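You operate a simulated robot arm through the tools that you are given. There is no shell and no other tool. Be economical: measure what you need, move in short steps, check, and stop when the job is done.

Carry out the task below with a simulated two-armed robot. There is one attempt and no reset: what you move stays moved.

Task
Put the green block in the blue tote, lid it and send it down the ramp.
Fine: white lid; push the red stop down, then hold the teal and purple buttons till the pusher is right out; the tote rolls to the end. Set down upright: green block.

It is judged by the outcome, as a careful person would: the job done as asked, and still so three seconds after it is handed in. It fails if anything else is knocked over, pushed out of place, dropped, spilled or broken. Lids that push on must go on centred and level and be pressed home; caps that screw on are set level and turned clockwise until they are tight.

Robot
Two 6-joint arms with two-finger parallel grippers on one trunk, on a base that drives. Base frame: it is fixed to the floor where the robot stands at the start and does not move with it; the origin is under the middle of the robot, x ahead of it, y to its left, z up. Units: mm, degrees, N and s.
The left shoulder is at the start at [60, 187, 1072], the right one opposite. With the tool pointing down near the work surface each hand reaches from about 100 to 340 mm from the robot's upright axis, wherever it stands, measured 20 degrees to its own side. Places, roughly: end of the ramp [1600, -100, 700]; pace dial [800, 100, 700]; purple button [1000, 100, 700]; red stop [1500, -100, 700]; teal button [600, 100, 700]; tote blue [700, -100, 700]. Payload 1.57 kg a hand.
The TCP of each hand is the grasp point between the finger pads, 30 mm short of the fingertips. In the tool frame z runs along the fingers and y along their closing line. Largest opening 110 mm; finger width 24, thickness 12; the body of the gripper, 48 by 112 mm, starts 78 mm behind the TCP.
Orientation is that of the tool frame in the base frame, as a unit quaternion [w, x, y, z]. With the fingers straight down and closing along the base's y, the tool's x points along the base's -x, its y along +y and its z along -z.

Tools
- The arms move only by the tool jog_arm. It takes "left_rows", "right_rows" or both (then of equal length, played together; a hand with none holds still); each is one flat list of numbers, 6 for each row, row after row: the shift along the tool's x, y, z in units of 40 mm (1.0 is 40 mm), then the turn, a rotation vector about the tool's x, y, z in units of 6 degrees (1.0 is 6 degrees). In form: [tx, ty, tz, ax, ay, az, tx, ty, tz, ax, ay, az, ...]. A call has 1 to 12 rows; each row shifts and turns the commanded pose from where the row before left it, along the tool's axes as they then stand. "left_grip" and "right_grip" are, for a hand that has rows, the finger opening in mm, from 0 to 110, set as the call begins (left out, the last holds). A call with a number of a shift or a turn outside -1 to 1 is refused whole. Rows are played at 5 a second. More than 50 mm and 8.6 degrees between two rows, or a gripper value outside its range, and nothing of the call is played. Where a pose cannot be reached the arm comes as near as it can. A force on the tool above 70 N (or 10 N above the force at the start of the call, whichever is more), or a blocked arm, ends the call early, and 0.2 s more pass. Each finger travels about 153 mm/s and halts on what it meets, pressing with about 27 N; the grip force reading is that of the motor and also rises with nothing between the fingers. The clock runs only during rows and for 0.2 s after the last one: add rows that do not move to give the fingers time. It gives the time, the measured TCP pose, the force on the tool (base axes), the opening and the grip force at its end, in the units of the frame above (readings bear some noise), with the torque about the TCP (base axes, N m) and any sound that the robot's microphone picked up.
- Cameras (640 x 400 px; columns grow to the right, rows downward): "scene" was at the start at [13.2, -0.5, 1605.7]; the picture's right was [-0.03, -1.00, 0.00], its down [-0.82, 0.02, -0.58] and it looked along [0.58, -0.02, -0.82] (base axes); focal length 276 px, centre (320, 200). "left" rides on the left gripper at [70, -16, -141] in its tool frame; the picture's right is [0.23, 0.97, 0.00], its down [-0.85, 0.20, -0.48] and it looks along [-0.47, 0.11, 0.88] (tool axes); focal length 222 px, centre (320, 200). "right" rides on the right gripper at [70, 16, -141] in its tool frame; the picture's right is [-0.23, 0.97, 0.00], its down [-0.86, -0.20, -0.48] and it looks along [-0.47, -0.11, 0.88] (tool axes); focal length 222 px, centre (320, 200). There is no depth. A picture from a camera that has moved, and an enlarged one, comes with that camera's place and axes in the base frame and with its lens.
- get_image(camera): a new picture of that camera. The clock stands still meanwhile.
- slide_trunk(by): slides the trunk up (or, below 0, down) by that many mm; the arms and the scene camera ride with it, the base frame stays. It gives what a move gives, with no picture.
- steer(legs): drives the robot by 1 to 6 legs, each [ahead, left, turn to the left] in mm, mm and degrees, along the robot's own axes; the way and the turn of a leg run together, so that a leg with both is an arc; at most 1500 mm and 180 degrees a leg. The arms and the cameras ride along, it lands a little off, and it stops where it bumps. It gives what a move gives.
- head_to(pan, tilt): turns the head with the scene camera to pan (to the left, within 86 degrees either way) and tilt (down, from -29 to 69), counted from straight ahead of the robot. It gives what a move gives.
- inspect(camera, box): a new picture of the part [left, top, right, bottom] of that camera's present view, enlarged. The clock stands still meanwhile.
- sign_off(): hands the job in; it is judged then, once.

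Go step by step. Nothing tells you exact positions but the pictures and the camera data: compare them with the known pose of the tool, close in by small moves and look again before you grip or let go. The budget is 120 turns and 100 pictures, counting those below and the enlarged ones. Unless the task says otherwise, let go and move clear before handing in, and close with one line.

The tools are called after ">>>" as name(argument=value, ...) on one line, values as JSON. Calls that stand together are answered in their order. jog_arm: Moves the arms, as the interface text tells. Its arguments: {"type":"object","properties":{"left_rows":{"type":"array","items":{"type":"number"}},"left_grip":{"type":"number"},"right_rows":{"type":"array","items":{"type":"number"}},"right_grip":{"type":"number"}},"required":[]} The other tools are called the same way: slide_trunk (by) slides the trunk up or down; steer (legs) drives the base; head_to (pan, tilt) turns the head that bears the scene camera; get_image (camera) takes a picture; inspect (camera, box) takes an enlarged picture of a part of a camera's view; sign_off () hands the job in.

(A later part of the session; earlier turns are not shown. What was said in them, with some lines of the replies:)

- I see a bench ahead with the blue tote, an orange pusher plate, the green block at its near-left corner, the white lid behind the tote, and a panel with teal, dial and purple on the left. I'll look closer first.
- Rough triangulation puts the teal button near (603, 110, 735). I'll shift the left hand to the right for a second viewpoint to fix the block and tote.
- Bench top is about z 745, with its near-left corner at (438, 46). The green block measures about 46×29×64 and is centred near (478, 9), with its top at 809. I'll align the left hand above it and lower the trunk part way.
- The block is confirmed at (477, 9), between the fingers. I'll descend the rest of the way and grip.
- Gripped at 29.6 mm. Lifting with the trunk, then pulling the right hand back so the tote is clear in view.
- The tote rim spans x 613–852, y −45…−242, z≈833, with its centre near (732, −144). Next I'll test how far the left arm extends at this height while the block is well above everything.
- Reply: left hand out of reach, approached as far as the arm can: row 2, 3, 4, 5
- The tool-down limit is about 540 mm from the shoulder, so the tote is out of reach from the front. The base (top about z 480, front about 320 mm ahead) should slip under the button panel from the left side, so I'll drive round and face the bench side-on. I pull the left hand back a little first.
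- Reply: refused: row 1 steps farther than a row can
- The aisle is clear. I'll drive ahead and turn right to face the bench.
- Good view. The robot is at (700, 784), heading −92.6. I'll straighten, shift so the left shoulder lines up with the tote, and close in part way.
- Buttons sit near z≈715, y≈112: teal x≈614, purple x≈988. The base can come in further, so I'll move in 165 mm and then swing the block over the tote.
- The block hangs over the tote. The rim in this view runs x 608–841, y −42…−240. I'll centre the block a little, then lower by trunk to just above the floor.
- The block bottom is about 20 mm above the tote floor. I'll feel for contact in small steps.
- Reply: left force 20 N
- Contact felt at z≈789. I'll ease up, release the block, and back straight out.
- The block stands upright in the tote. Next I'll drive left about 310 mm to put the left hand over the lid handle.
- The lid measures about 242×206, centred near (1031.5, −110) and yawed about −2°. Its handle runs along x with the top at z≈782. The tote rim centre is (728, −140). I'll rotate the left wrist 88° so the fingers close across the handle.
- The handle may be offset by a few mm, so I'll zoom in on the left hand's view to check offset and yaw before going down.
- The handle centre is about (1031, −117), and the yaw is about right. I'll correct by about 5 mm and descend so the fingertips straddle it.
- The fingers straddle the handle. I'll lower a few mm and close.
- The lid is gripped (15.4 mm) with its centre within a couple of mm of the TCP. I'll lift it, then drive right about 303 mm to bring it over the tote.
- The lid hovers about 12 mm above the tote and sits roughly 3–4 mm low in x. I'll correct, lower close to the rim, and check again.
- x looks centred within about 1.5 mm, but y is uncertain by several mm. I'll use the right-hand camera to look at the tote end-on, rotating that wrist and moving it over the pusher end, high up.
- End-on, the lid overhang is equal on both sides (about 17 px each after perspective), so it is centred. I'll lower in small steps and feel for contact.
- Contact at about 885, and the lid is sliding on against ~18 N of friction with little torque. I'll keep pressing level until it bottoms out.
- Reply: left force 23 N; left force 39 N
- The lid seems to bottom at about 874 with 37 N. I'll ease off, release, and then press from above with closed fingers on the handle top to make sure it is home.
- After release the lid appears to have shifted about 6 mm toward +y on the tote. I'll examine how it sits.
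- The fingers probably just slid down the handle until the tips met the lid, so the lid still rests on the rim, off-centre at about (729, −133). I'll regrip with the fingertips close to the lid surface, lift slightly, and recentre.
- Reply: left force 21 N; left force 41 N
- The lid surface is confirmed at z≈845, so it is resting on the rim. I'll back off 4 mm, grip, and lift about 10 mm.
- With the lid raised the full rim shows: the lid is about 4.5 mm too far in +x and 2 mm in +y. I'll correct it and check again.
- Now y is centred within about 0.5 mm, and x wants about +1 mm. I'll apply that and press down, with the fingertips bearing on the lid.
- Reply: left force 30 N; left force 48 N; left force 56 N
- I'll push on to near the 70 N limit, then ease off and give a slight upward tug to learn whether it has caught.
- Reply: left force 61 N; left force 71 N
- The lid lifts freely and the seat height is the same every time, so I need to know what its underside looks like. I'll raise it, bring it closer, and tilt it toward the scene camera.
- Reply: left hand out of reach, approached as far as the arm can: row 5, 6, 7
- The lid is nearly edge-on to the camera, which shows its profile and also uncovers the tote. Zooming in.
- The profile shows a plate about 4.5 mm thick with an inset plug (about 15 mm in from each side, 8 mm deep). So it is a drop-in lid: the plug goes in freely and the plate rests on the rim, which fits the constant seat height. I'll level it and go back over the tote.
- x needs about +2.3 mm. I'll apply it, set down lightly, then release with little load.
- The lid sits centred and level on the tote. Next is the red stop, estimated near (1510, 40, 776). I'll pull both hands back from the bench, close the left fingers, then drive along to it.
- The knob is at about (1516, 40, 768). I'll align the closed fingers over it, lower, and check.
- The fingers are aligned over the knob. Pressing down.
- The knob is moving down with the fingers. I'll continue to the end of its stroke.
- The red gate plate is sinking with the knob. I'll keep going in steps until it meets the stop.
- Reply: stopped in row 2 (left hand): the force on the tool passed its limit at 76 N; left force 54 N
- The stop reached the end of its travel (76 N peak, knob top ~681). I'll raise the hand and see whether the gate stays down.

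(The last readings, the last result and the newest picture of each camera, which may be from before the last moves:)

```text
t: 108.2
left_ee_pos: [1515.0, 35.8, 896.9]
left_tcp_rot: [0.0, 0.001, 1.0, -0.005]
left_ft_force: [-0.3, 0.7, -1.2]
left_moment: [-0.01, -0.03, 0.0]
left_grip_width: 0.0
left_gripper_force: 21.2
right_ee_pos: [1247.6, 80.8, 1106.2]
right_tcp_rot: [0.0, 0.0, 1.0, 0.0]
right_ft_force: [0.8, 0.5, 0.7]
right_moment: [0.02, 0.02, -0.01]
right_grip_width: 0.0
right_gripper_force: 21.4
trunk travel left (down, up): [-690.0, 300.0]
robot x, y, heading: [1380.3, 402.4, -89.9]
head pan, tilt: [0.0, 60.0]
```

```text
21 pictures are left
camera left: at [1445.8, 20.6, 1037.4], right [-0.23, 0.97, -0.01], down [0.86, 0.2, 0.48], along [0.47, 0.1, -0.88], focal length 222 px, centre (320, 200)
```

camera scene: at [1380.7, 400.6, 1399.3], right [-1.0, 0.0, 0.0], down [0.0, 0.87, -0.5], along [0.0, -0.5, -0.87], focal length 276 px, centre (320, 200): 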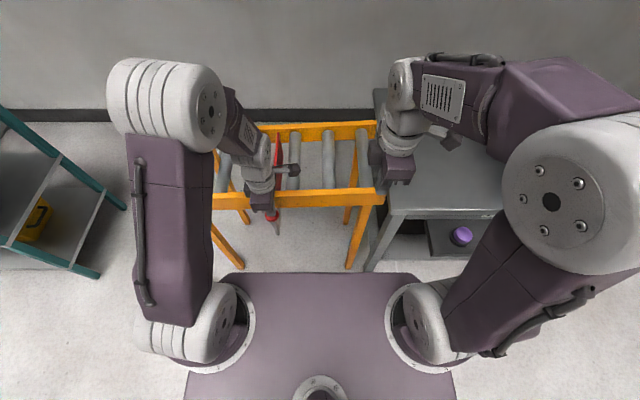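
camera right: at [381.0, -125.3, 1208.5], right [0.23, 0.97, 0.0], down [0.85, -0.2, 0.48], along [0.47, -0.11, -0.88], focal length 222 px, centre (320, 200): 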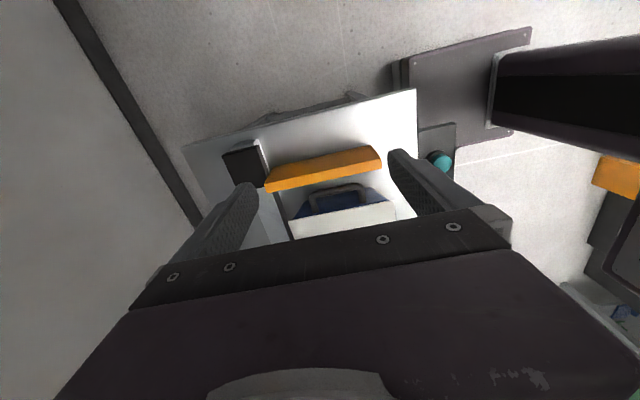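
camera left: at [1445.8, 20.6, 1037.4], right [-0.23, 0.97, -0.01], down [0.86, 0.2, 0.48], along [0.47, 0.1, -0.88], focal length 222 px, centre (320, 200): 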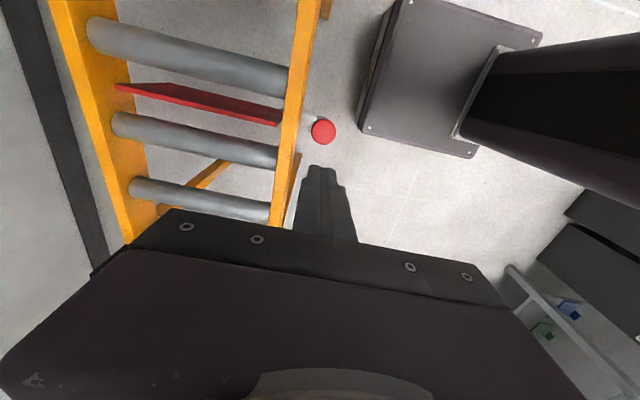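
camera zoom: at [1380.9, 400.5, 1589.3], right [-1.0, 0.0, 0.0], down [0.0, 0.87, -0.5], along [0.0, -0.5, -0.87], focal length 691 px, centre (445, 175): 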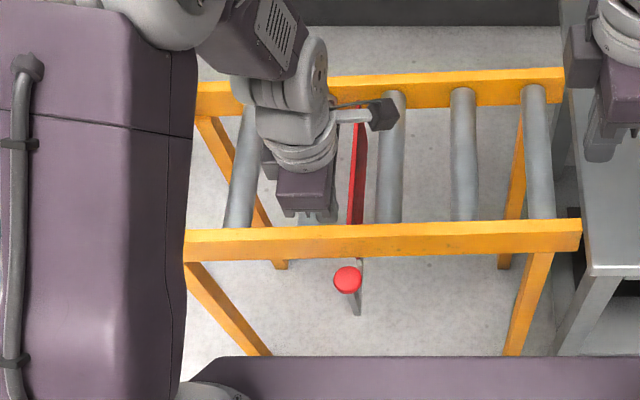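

The stop stays down and the gate has sunk between the rollers. Next I'll drive back so both hands can reach the teal and purple buttons.

>>> steer(legs=[[0, -572, 0]])

>>> get_image(camera="scene")

>>> get_image(camera="left")

>>> get_image(camera="right")

```text
t: 111.4
left_ee_pos: [952.1, 39.3, 896.2]
left_tcp_rot: [-0.001, 0.007, 1.0, -0.005]
left_ft_force: [0.5, -0.7, -0.2]
left_moment: [0.01, -0.02, -0.01]
left_grip_width: 0.0
left_gripper_force: 21.1
right_ee_pos: [685.1, 86.8, 1105.6]
right_tcp_rot: [-0.001, 0.008, 1.0, 0.0]
right_ft_force: [0.1, -0.7, -0.5]
right_moment: [-0.01, -0.02, -0.03]
right_grip_width: 0.0
right_gripper_force: 21.2
trunk travel left (down, up): [-690.0, 300.0]
robot x, y, heading: [822.6, 409.1, -90.9]
head pan, tilt: [0.0, 60.0]
```

```text
20 pictures are left
camera scene: at [822.1, 404.7, 1589.3], right [-1.0, 0.01, 0.0], down [0.01, 0.87, -0.5], along [-0.01, -0.5, -0.87], focal length 276 px, centre (320, 200)
```

scene: 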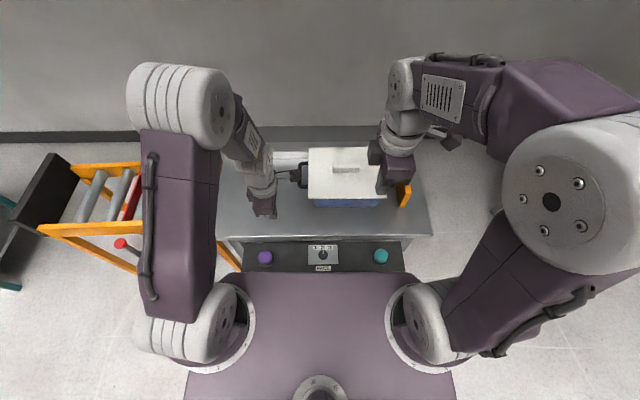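

```text
19 pictures are left
camera left: at [881.9, 24.0, 1037.5], right [-0.21, 0.98, -0.01], down [0.86, 0.19, 0.48], along [0.47, 0.09, -0.88], focal length 222 px, centre (320, 200)
```

left: 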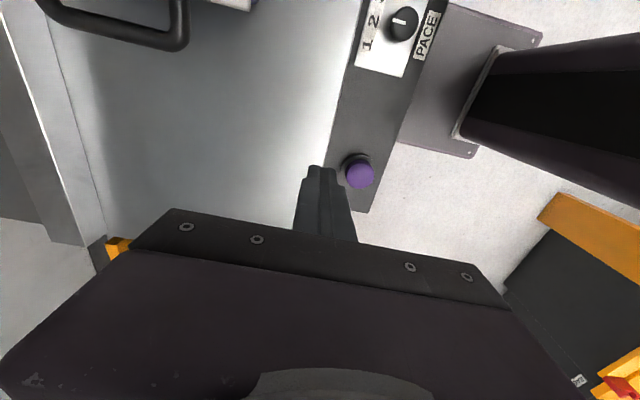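

```text
18 pictures are left
camera right: at [615.3, 103.6, 1246.3], right [0.24, 0.97, 0.0], down [0.85, -0.21, 0.48], along [0.46, -0.11, -0.88], focal length 222 px, centre (320, 200)
```

right: 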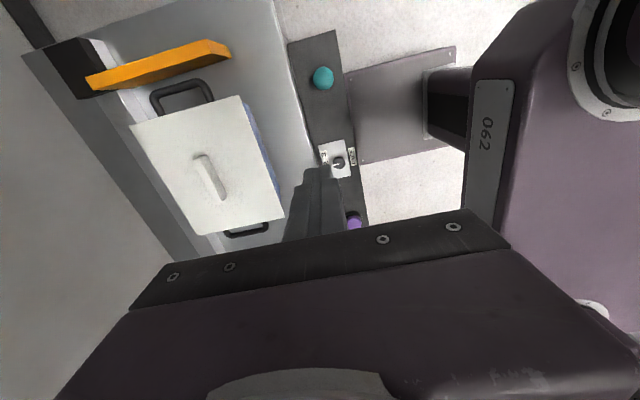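

Buttons are refined to purple (994.5, 108, 711) and teal (613, 110, 711). I'll bring both closed grippers above them.

>>> jog_arm(left_rows=[-0.354, 0.575, 0, 0, 0, 0, -0.354, 0.575, 0, 0, 0, 0, -0.354, 0.575, 0, 0, 0, 0, 0, 0, 0, 0, 0, 0, 0, 0, 0, 0, 0, 0, 0, 0, 0, 0, 0, 0, 0, 0, 0, 0, 0, 0, 0, 0, 0, 0, 0, 0, 0, 0, 0, 0, 0, 0], right_rows=[0.6, 0.2, 0, 0, 0, 0, 0.6, 0.2, 0, 0, 0, 0, 0.6, 0.2, 0, 0, 0, 0, 0, 0, 1, 0, 0, 0, 0, 0, 1, 0, 0, 0, 0, 0, 1, 0, 0, 0, 0, 0, 1, 0, 0, 0, 0, 0, 1, 0, 0, 0, 0, 0, 0.24, 0, 0, 0])

>>> slide_trunk(by=-110)

```text
t: 113.4
left_ee_pos: [993.6, 106.4, 897.7]
left_tcp_rot: [-0.001, 0.007, 1.0, -0.005]
left_ft_force: [-0.8, 0.3, -0.7]
left_moment: [0.03, -0.01, -0.01]
left_grip_width: 0.1
left_gripper_force: 21.4
right_ee_pos: [613.2, 113.7, 895.2]
right_tcp_rot: [0.0, 0.007, 1.0, 0.0]
right_ft_force: [-0.2, 0.1, -0.1]
right_moment: [0.01, 0.01, 0.0]
right_grip_width: 0.1
right_gripper_force: 21.7
trunk travel left (down, up): [-690.0, 300.0]
robot x, y, heading: [822.9, 409.1, -90.8]
head pan, tilt: [0.0, 60.0]
```

```text
t: 114.9
left_ee_pos: [993.9, 105.5, 787.5]
left_tcp_rot: [-0.001, 0.008, 1.0, -0.005]
left_ft_force: [0.2, -0.1, -0.1]
left_moment: [-0.05, -0.02, 0.01]
left_grip_width: 0.1
left_gripper_force: 21.2
right_ee_pos: [613.3, 114.4, 786.0]
right_tcp_rot: [0.0, 0.007, 1.0, 0.001]
right_ft_force: [0.2, -0.9, 0.6]
right_moment: [-0.01, 0.02, 0.0]
right_grip_width: 0.0
right_gripper_force: 21.9
trunk travel left (down, up): [-580.0, 410.0]
robot x, y, heading: [816.8, 410.3, -90.7]
head pan, tilt: [0.0, 60.0]
```

>>> get_image(camera="left")

>>> get_image(camera="right")

>>> get_image(camera="scene")

```text
17 pictures are left
camera left: at [923.1, 91.0, 928.4], right [-0.21, 0.98, -0.01], down [0.86, 0.19, 0.48], along [0.47, 0.09, -0.88], focal length 222 px, centre (320, 200)
```

left: 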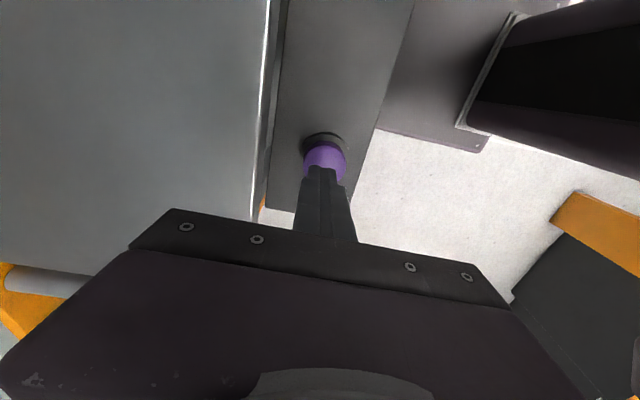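

```text
16 pictures are left
camera right: at [543.3, 130.8, 926.3], right [0.24, 0.97, 0.0], down [0.85, -0.21, 0.48], along [0.46, -0.12, -0.88], focal length 222 px, centre (320, 200)
```

right: 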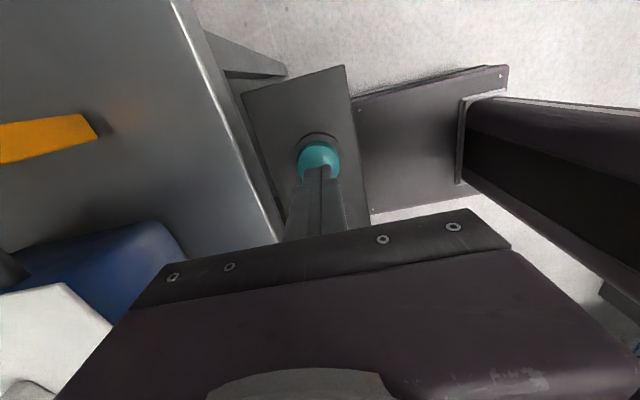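

```text
15 pictures are left
camera scene: at [821.7, 404.8, 1479.3], right [-1.0, 0.01, 0.0], down [0.01, 0.87, -0.5], along [-0.01, -0.5, -0.87], focal length 276 px, centre (320, 200)
```

scene: 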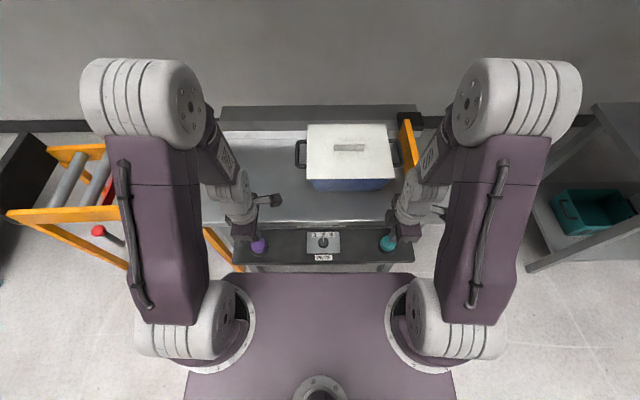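

Both grippers are over their buttons. I'll go down together, close to the caps first.

>>> jog_arm(left_rows=[0, 0.08, 0.3, 0, 0, 0, 0, 0, 0.3, 0, 0, 0, 0, 0, 0.25, 0, 0, 0, 0, 0, 0, 0, 0, 0], right_rows=[0, -0.05, 0.3, 0, 0, 0, 0, 0, 0.3, 0, 0, 0, 0, 0, 0.25, 0, 0, 0, 0, 0, 0, 0, 0, 0])

>>> jog_arm(left_rows=[0, 0, 0.1, 0, 0, 0, 0, 0, 0, 0, 0, 0], right_rows=[0, 0, 0.1, 0, 0, 0, 0, 0, 0, 0, 0, 0])

>>> jog_arm(left_rows=[0, 0, 0.1, 0, 0, 0, 0, 0, 0, 0, 0, 0], right_rows=[0, 0, 0.1, 0, 0, 0, 0, 0, 0, 0, 0, 0])

```text
t: 115.9
left_ee_pos: [992.6, 108.5, 754.8]
left_tcp_rot: [0.0, 0.007, 1.0, -0.006]
left_ft_force: [0.6, 0.9, 2.1]
left_moment: [0.07, -0.02, 0.0]
left_grip_width: 0.1
left_gripper_force: 20.8
right_ee_pos: [612.4, 110.1, 752.3]
right_tcp_rot: [-0.001, 0.007, 1.0, 0.0]
right_ft_force: [1.2, 0.7, 2.2]
right_moment: [0.02, -0.04, 0.04]
right_grip_width: 0.3
right_gripper_force: 20.8
trunk travel left (down, up): [-580.0, 410.0]
robot x, y, heading: [824.4, 413.3, -90.8]
head pan, tilt: [0.0, 60.0]
```

```text
t: 116.5
left_ee_pos: [991.6, 108.1, 750.8]
left_tcp_rot: [0.0, 0.008, 1.0, -0.004]
left_ft_force: [0.1, 2.3, 1.6]
left_moment: [0.08, -0.02, -0.05]
left_grip_width: 0.0
left_gripper_force: 20.9
right_ee_pos: [612.8, 111.6, 748.4]
right_tcp_rot: [0.0, 0.007, 1.0, 0.0]
right_ft_force: [-0.4, -1.5, 2.6]
right_moment: [-0.03, 0.0, -0.02]
right_grip_width: 0.0
right_gripper_force: 21.3
trunk travel left (down, up): [-580.0, 410.0]
robot x, y, heading: [817.2, 409.8, -90.6]
head pan, tilt: [0.0, 60.0]
```

```text
t: 117.1
left_ee_pos: [990.7, 108.2, 746.5]
left_tcp_rot: [-0.001, 0.006, 1.0, -0.007]
left_ft_force: [1.8, -3.1, 2.9]
left_moment: [-0.05, -0.02, -0.02]
left_grip_width: 0.0
left_gripper_force: 21.2
right_ee_pos: [614.3, 111.6, 744.5]
right_tcp_rot: [0.0, 0.007, 1.0, -0.001]
right_ft_force: [-7.3, -1.0, 18.9]
right_moment: [-0.01, 0.17, -0.01]
right_grip_width: 0.0
right_gripper_force: 21.8
trunk travel left (down, up): [-580.0, 410.0]
robot x, y, heading: [822.4, 407.3, -91.0]
head pan, tilt: [0.0, 60.0]
```

Both caps are being pressed; the right has bottomed at 19 N and the left nearly. I'll press the left a touch more and hold.

>>> jog_arm(left_rows=[0, 0, 0.1, 0, 0, 0, 0, 0, 0.05, 0, 0, 0, 0, 0, 0, 0, 0, 0, 0, 0, 0, 0, 0, 0, 0, 0, 0, 0, 0, 0])

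>>> get_image(camera="scene")

```text
t: 118.0
left_ee_pos: [991.3, 108.0, 742.2]
left_tcp_rot: [0.0, 0.008, 1.0, -0.012]
left_ft_force: [-0.9, 2.5, 55.4]
left_moment: [0.22, -0.11, 0.02]
left_grip_width: 0.2
left_gripper_force: 21.8
right_ee_pos: [613.6, 113.8, 744.4]
right_tcp_rot: [0.001, 0.007, 1.0, -0.002]
right_ft_force: [1.1, -2.2, 6.5]
right_moment: [-0.04, -0.06, -0.04]
right_grip_width: 0.0
right_gripper_force: 21.3
trunk travel left (down, up): [-580.0, 410.0]
robot x, y, heading: [818.1, 409.2, -90.9]
head pan, tilt: [0.0, 60.0]
stopped in row 4 (left hand): the force on the tool passed its limit at 71 N (the readings are from after the stop); the commanded pose is now the measured one
```

```text
14 pictures are left
camera scene: at [819.7, 410.9, 1479.4], right [-1.0, 0.01, 0.0], down [0.01, 0.86, -0.5], along [-0.01, -0.5, -0.86], focal length 276 px, centre (320, 200)
```

scene: 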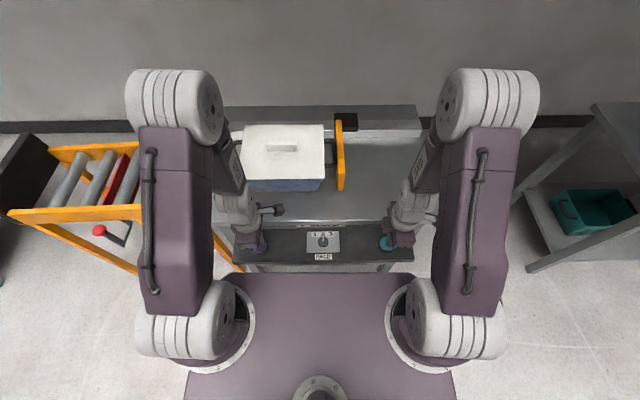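

The pusher is moving and the tote is sliding. I'll keep both held, with a little more on the right.

>>> jog_arm(left_rows=[0, 0, 0, 0, 0, 0, 0, 0, 0, 0, 0, 0, 0, 0, 0, 0, 0, 0, 0, 0, 0, 0, 0, 0, 0, 0, 0, 0, 0, 0], right_rows=[0, 0, 0.05, 0, 0, 0, 0, 0, 0, 0, 0, 0, 0, 0, 0, 0, 0, 0, 0, 0, 0, 0, 0, 0, 0, 0, 0, 0, 0, 0])

>>> get_image(camera="scene")

```text
t: 119.2
left_ee_pos: [991.8, 109.2, 742.8]
left_tcp_rot: [0.0, 0.007, 1.0, -0.011]
left_ft_force: [5.6, -7.9, 56.7]
left_moment: [-0.09, -0.32, -0.02]
left_grip_width: 0.0
left_gripper_force: 21.4
right_ee_pos: [613.0, 113.5, 742.1]
right_tcp_rot: [0.0, 0.007, 1.0, -0.003]
right_ft_force: [-15.9, -2.6, 51.5]
right_moment: [-0.02, 0.46, -0.1]
right_grip_width: 0.1
right_gripper_force: 21.2
trunk travel left (down, up): [-580.0, 410.0]
robot x, y, heading: [818.9, 405.9, -90.7]
head pan, tilt: [0.0, 60.0]
```

```text
13 pictures are left
camera scene: at [820.0, 412.0, 1479.8], right [-1.0, 0.01, 0.0], down [0.01, 0.86, -0.5], along [-0.01, -0.5, -0.86], focal length 276 px, centre (320, 200)
```

scene: 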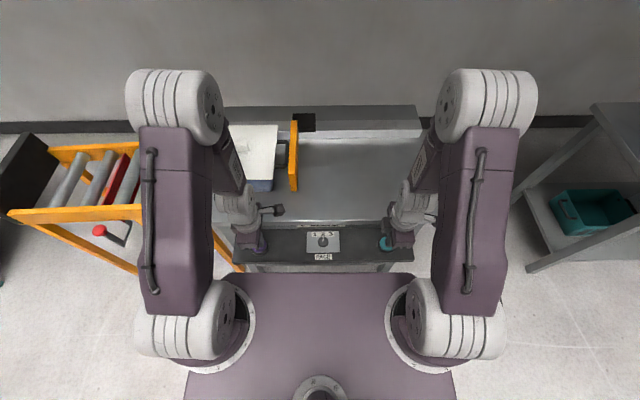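

>>> jog_arm(left_rows=[0, 0, 0, 0, 0, 0, 0, 0, 0, 0, 0, 0, 0, 0, 0, 0, 0, 0, 0, 0, 0, 0, 0, 0, 0, 0, 0, 0, 0, 0, 0, 0, 0, 0, 0, 0, 0, 0, 0, 0, 0, 0, 0, 0, 0, 0, 0, 0], right_rows=[0, 0, 0, 0, 0, 0, 0, 0, 0, 0, 0, 0, 0, 0, 0, 0, 0, 0, 0, 0, 0, 0, 0, 0, 0, 0, 0, 0, 0, 0, 0, 0, 0, 0, 0, 0, 0, 0, 0, 0, 0, 0, 0, 0, 0, 0, 0, 0])

>>> get_image(camera="scene")

```text
t: 121.0
left_ee_pos: [990.6, 108.4, 742.9]
left_tcp_rot: [-0.001, 0.008, 1.0, -0.012]
left_ft_force: [-4.0, -13.2, 60.4]
left_moment: [-0.27, -0.07, 0.01]
left_grip_width: 0.2
left_gripper_force: 21.4
right_ee_pos: [613.2, 113.9, 742.8]
right_tcp_rot: [0.0, 0.007, 1.0, -0.003]
right_ft_force: [-10.2, -5.3, 60.5]
right_moment: [-0.11, 0.27, -0.13]
right_grip_width: 0.0
right_gripper_force: 21.5
trunk travel left (down, up): [-580.0, 410.0]
robot x, y, heading: [818.9, 411.3, -90.9]
head pan, tilt: [0.0, 60.0]
```

```text
12 pictures are left
camera scene: at [820.0, 411.5, 1479.6], right [-1.0, 0.01, 0.0], down [0.01, 0.86, -0.5], along [-0.01, -0.5, -0.86], focal length 276 px, centre (320, 200)
```

scene: 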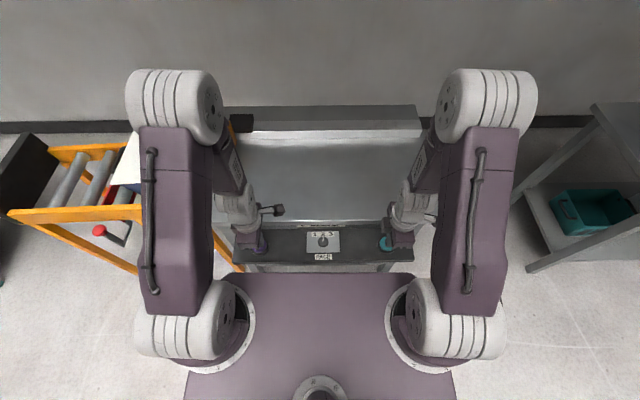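

The tote is entering the ramp. I'll keep holding until the pusher is fully out.

>>> jog_arm(left_rows=[0, 0, 0, 0, 0, 0, 0, 0, 0, 0, 0, 0, 0, 0, 0, 0, 0, 0, 0, 0, 0, 0, 0, 0, 0, 0, 0, 0, 0, 0, 0, 0, 0, 0, 0, 0, 0, 0, 0, 0, 0, 0, 0, 0, 0, 0, 0, 0, 0, 0, 0, 0, 0, 0, 0, 0, 0, 0, 0, 0], right_rows=[0, 0, 0, 0, 0, 0, 0, 0, 0, 0, 0, 0, 0, 0, 0, 0, 0, 0, 0, 0, 0, 0, 0, 0, 0, 0, 0, 0, 0, 0, 0, 0, 0, 0, 0, 0, 0, 0, 0, 0, 0, 0, 0, 0, 0, 0, 0, 0, 0, 0, 0, 0, 0, 0, 0, 0, 0, 0, 0, 0])

>>> get_image(camera="scene")

```text
t: 123.2
left_ee_pos: [990.6, 108.8, 743.5]
left_tcp_rot: [0.001, 0.007, 1.0, -0.012]
left_ft_force: [-10.5, -13.3, 59.9]
left_moment: [-0.29, 0.18, -0.08]
left_grip_width: 0.0
left_gripper_force: 21.6
right_ee_pos: [613.1, 113.7, 742.6]
right_tcp_rot: [0.001, 0.007, 1.0, -0.002]
right_ft_force: [-2.9, -7.0, 59.7]
right_moment: [-0.13, 0.04, 0.03]
right_grip_width: 0.0
right_gripper_force: 20.9
trunk travel left (down, up): [-580.0, 410.0]
robot x, y, heading: [817.5, 409.2, -90.9]
head pan, tilt: [0.0, 60.0]
```

```text
11 pictures are left
camera scene: at [820.1, 411.5, 1479.6], right [-1.0, 0.01, 0.0], down [0.01, 0.86, -0.5], along [-0.01, -0.5, -0.86], focal length 276 px, centre (320, 200)
```

scene: 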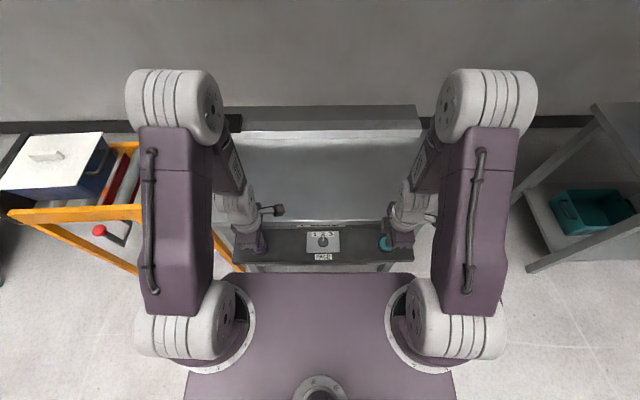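

The tote rolled to the end of the ramp with its lid on. While still holding, I'll pan the head to check the pusher and the tote.

>>> head_to(pan=35, tilt=45)

>>> get_image(camera="scene")

```text
t: 124.2
left_ee_pos: [991.5, 109.9, 742.6]
left_tcp_rot: [0.0, 0.006, 1.0, -0.012]
left_ft_force: [-10.2, -12.4, 60.9]
left_moment: [-0.27, 0.18, -0.01]
left_grip_width: 0.0
left_gripper_force: 21.5
right_ee_pos: [613.3, 113.8, 743.3]
right_tcp_rot: [0.001, 0.007, 1.0, -0.003]
right_ft_force: [-3.1, -7.4, 60.0]
right_moment: [-0.17, 0.03, 0.1]
right_grip_width: 0.2
right_gripper_force: 21.6
trunk travel left (down, up): [-580.0, 410.0]
robot x, y, heading: [820.5, 414.1, -90.7]
head pan, tilt: [35.0, 45.0]
```

```text
10 pictures are left
camera scene: at [866.7, 411.0, 1499.1], right [-0.83, -0.56, 0.0], down [-0.4, 0.58, -0.71], along [0.4, -0.59, -0.7], focal length 276 px, centre (320, 200)
```

scene: 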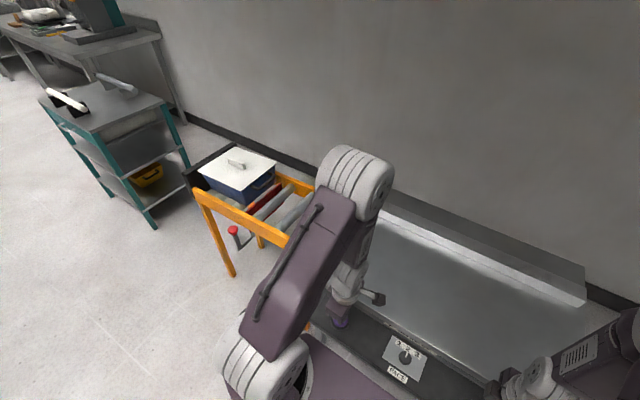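

The pusher is hidden behind the arm, so I'll hold two more seconds and look with the left hand's camera.

>>> jog_arm(left_rows=[0, 0, 0, 0, 0, 0, 0, 0, 0, 0, 0, 0, 0, 0, 0, 0, 0, 0, 0, 0, 0, 0, 0, 0, 0, 0, 0, 0, 0, 0, 0, 0, 0, 0, 0, 0, 0, 0, 0, 0, 0, 0, 0, 0, 0, 0, 0, 0, 0, 0, 0, 0, 0, 0, 0, 0, 0, 0, 0, 0], right_rows=[0, 0, 0, 0, 0, 0, 0, 0, 0, 0, 0, 0, 0, 0, 0, 0, 0, 0, 0, 0, 0, 0, 0, 0, 0, 0, 0, 0, 0, 0, 0, 0, 0, 0, 0, 0, 0, 0, 0, 0, 0, 0, 0, 0, 0, 0, 0, 0, 0, 0, 0, 0, 0, 0, 0, 0, 0, 0, 0, 0])

>>> get_image(camera="left")

```text
t: 126.4
left_ee_pos: [993.0, 110.3, 742.4]
left_tcp_rot: [0.0, 0.008, 1.0, -0.012]
left_ft_force: [-6.2, -11.3, 60.9]
left_moment: [-0.19, 0.07, -0.05]
left_grip_width: 0.2
left_gripper_force: 20.7
right_ee_pos: [613.7, 113.5, 743.0]
right_tcp_rot: [0.001, 0.008, 1.0, -0.002]
right_ft_force: [-6.3, -7.2, 57.6]
right_moment: [-0.14, 0.12, -0.03]
right_grip_width: 0.0
right_gripper_force: 20.9
trunk travel left (down, up): [-580.0, 410.0]
robot x, y, heading: [822.3, 411.0, -90.9]
head pan, tilt: [35.0, 45.0]
```

```text
9 pictures are left
camera left: at [921.6, 96.0, 884.1], right [-0.21, 0.98, -0.02], down [0.86, 0.2, 0.47], along [0.47, 0.08, -0.88], focal length 222 px, centre (320, 200)
```

left: 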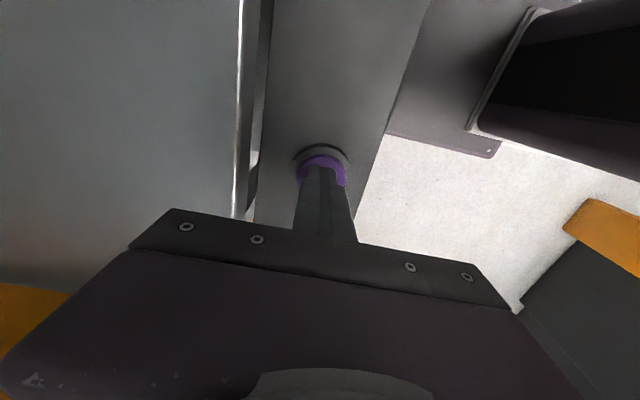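

Held for more than 8 s, with the tote at the ramp end. I'll release both buttons straight up and take a final look.

>>> jog_arm(left_rows=[0, 0, -0.5, 0, 0, 0, 0, 0, -1, 0, 0, 0, 0, 0, -1, 0, 0, 0, 0, 0, -1, 0, 0, 0, 0, 0, 0, 0, 0, 0], right_rows=[0, 0, -0.5, 0, 0, 0, 0, 0, -1, 0, 0, 0, 0, 0, -1, 0, 0, 0, 0, 0, -1, 0, 0, 0, 0, 0, 0, 0, 0, 0])

>>> steer(legs=[[-200, 0, 0], [0, 150, 0]])

>>> head_to(pan=15, tilt=45)

>>> get_image(camera="scene")

```text
t: 127.6
left_ee_pos: [993.1, 108.1, 878.4]
left_tcp_rot: [0.0, 0.007, 1.0, -0.007]
left_ft_force: [0.1, 0.2, 1.2]
left_moment: [0.04, 0.02, -0.01]
left_grip_width: 0.2
left_gripper_force: 20.6
right_ee_pos: [611.5, 112.7, 876.4]
right_tcp_rot: [0.0, 0.007, 1.0, 0.001]
right_ft_force: [0.4, -0.1, -0.4]
right_moment: [0.04, -0.02, 0.01]
right_grip_width: 0.0
right_gripper_force: 20.9
trunk travel left (down, up): [-580.0, 410.0]
robot x, y, heading: [818.6, 410.6, -90.8]
head pan, tilt: [35.0, 45.0]
```

```text
t: 130.2
left_ee_pos: [1147.7, 309.0, 878.1]
left_tcp_rot: [-0.001, 0.008, 1.0, -0.008]
left_ft_force: [0.0, 0.3, 0.2]
left_moment: [0.01, 0.03, -0.02]
left_grip_width: 0.0
left_gripper_force: 21.6
right_ee_pos: [765.2, 314.6, 876.8]
right_tcp_rot: [0.001, 0.007, 1.0, 0.0]
right_ft_force: [0.0, 0.8, -0.1]
right_moment: [0.02, 0.01, -0.01]
right_grip_width: 0.0
right_gripper_force: 21.1
trunk travel left (down, up): [-580.0, 410.0]
robot x, y, heading: [975.4, 609.3, -91.0]
head pan, tilt: [35.0, 45.0]
```

```text
t: 131.0
left_ee_pos: [1147.1, 309.6, 878.1]
left_tcp_rot: [-0.001, 0.008, 1.0, -0.008]
left_ft_force: [0.0, -0.4, -0.9]
left_moment: [0.03, 0.01, -0.01]
left_grip_width: 0.0
left_gripper_force: 21.1
right_ee_pos: [765.7, 315.0, 877.4]
right_tcp_rot: [0.0, 0.007, 1.0, -0.001]
right_ft_force: [-0.2, 0.3, 1.2]
right_moment: [-0.01, -0.03, -0.01]
right_grip_width: 0.0
right_gripper_force: 20.9
trunk travel left (down, up): [-580.0, 410.0]
robot x, y, heading: [974.2, 610.9, -90.7]
head pan, tilt: [15.0, 45.0]
```

```text
8 pictures are left
camera scene: at [996.4, 593.4, 1498.8], right [-0.97, -0.24, 0.0], down [-0.17, 0.69, -0.71], along [0.17, -0.69, -0.71], focal length 276 px, centre (320, 200)
```

scene: 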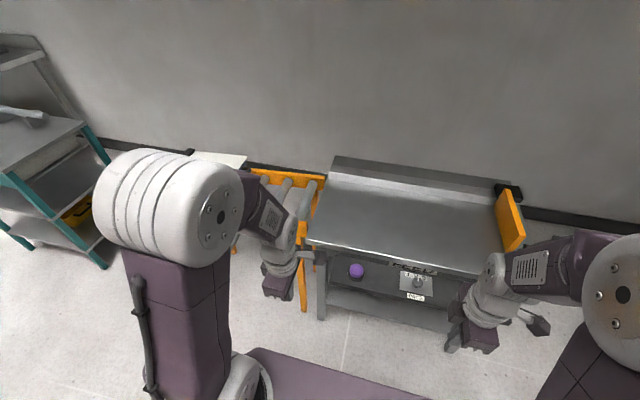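

The pusher has returned by itself. I'll move along for a clear look at the tote and lid.

>>> steer(legs=[[0, 560, 0]])

>>> inspect(camera="scene", box=[220, 100, 480, 280])

```text
t: 134.3
left_ee_pos: [1719.6, 298.7, 877.8]
left_tcp_rot: [0.0, 0.007, 1.0, -0.007]
left_ft_force: [0.0, 0.2, -0.2]
left_moment: [-0.01, 0.03, 0.01]
left_grip_width: 0.1
left_gripper_force: 21.6
right_ee_pos: [1337.7, 305.9, 876.2]
right_tcp_rot: [0.001, 0.007, 1.0, -0.001]
right_ft_force: [-0.3, 0.5, -0.1]
right_moment: [0.01, -0.02, -0.02]
right_grip_width: 0.0
right_gripper_force: 21.1
trunk travel left (down, up): [-580.0, 410.0]
robot x, y, heading: [1544.2, 603.8, -91.0]
head pan, tilt: [15.0, 45.0]
```

```text
2.22 times, centred on (350, 190) of scene
camera zoom: at [1569.2, 584.8, 1498.8], right [-0.97, -0.24, 0.0], down [-0.17, 0.69, -0.71], along [0.17, -0.69, -0.71], focal length 614 px, centre (253, 222)
```

zoom: 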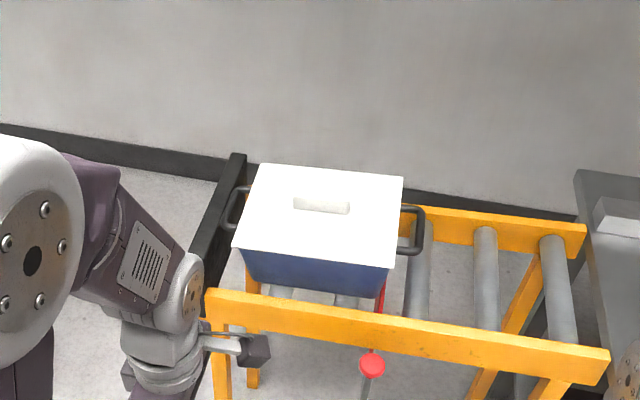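

The tote rests against the end board with its lid level and seated, and the hands are clear. Handing in.

>>> sign_off()

```text
The job is handed in.
```

The green block was set upright in the blue tote, the white lid went on centred and level, and the tote rolled to the end of the ramp. I pushed the red stop fully down and held teal and purple for about 9 seconds. I couldn't see the pusher at full stroke, or the block after the lid went on.
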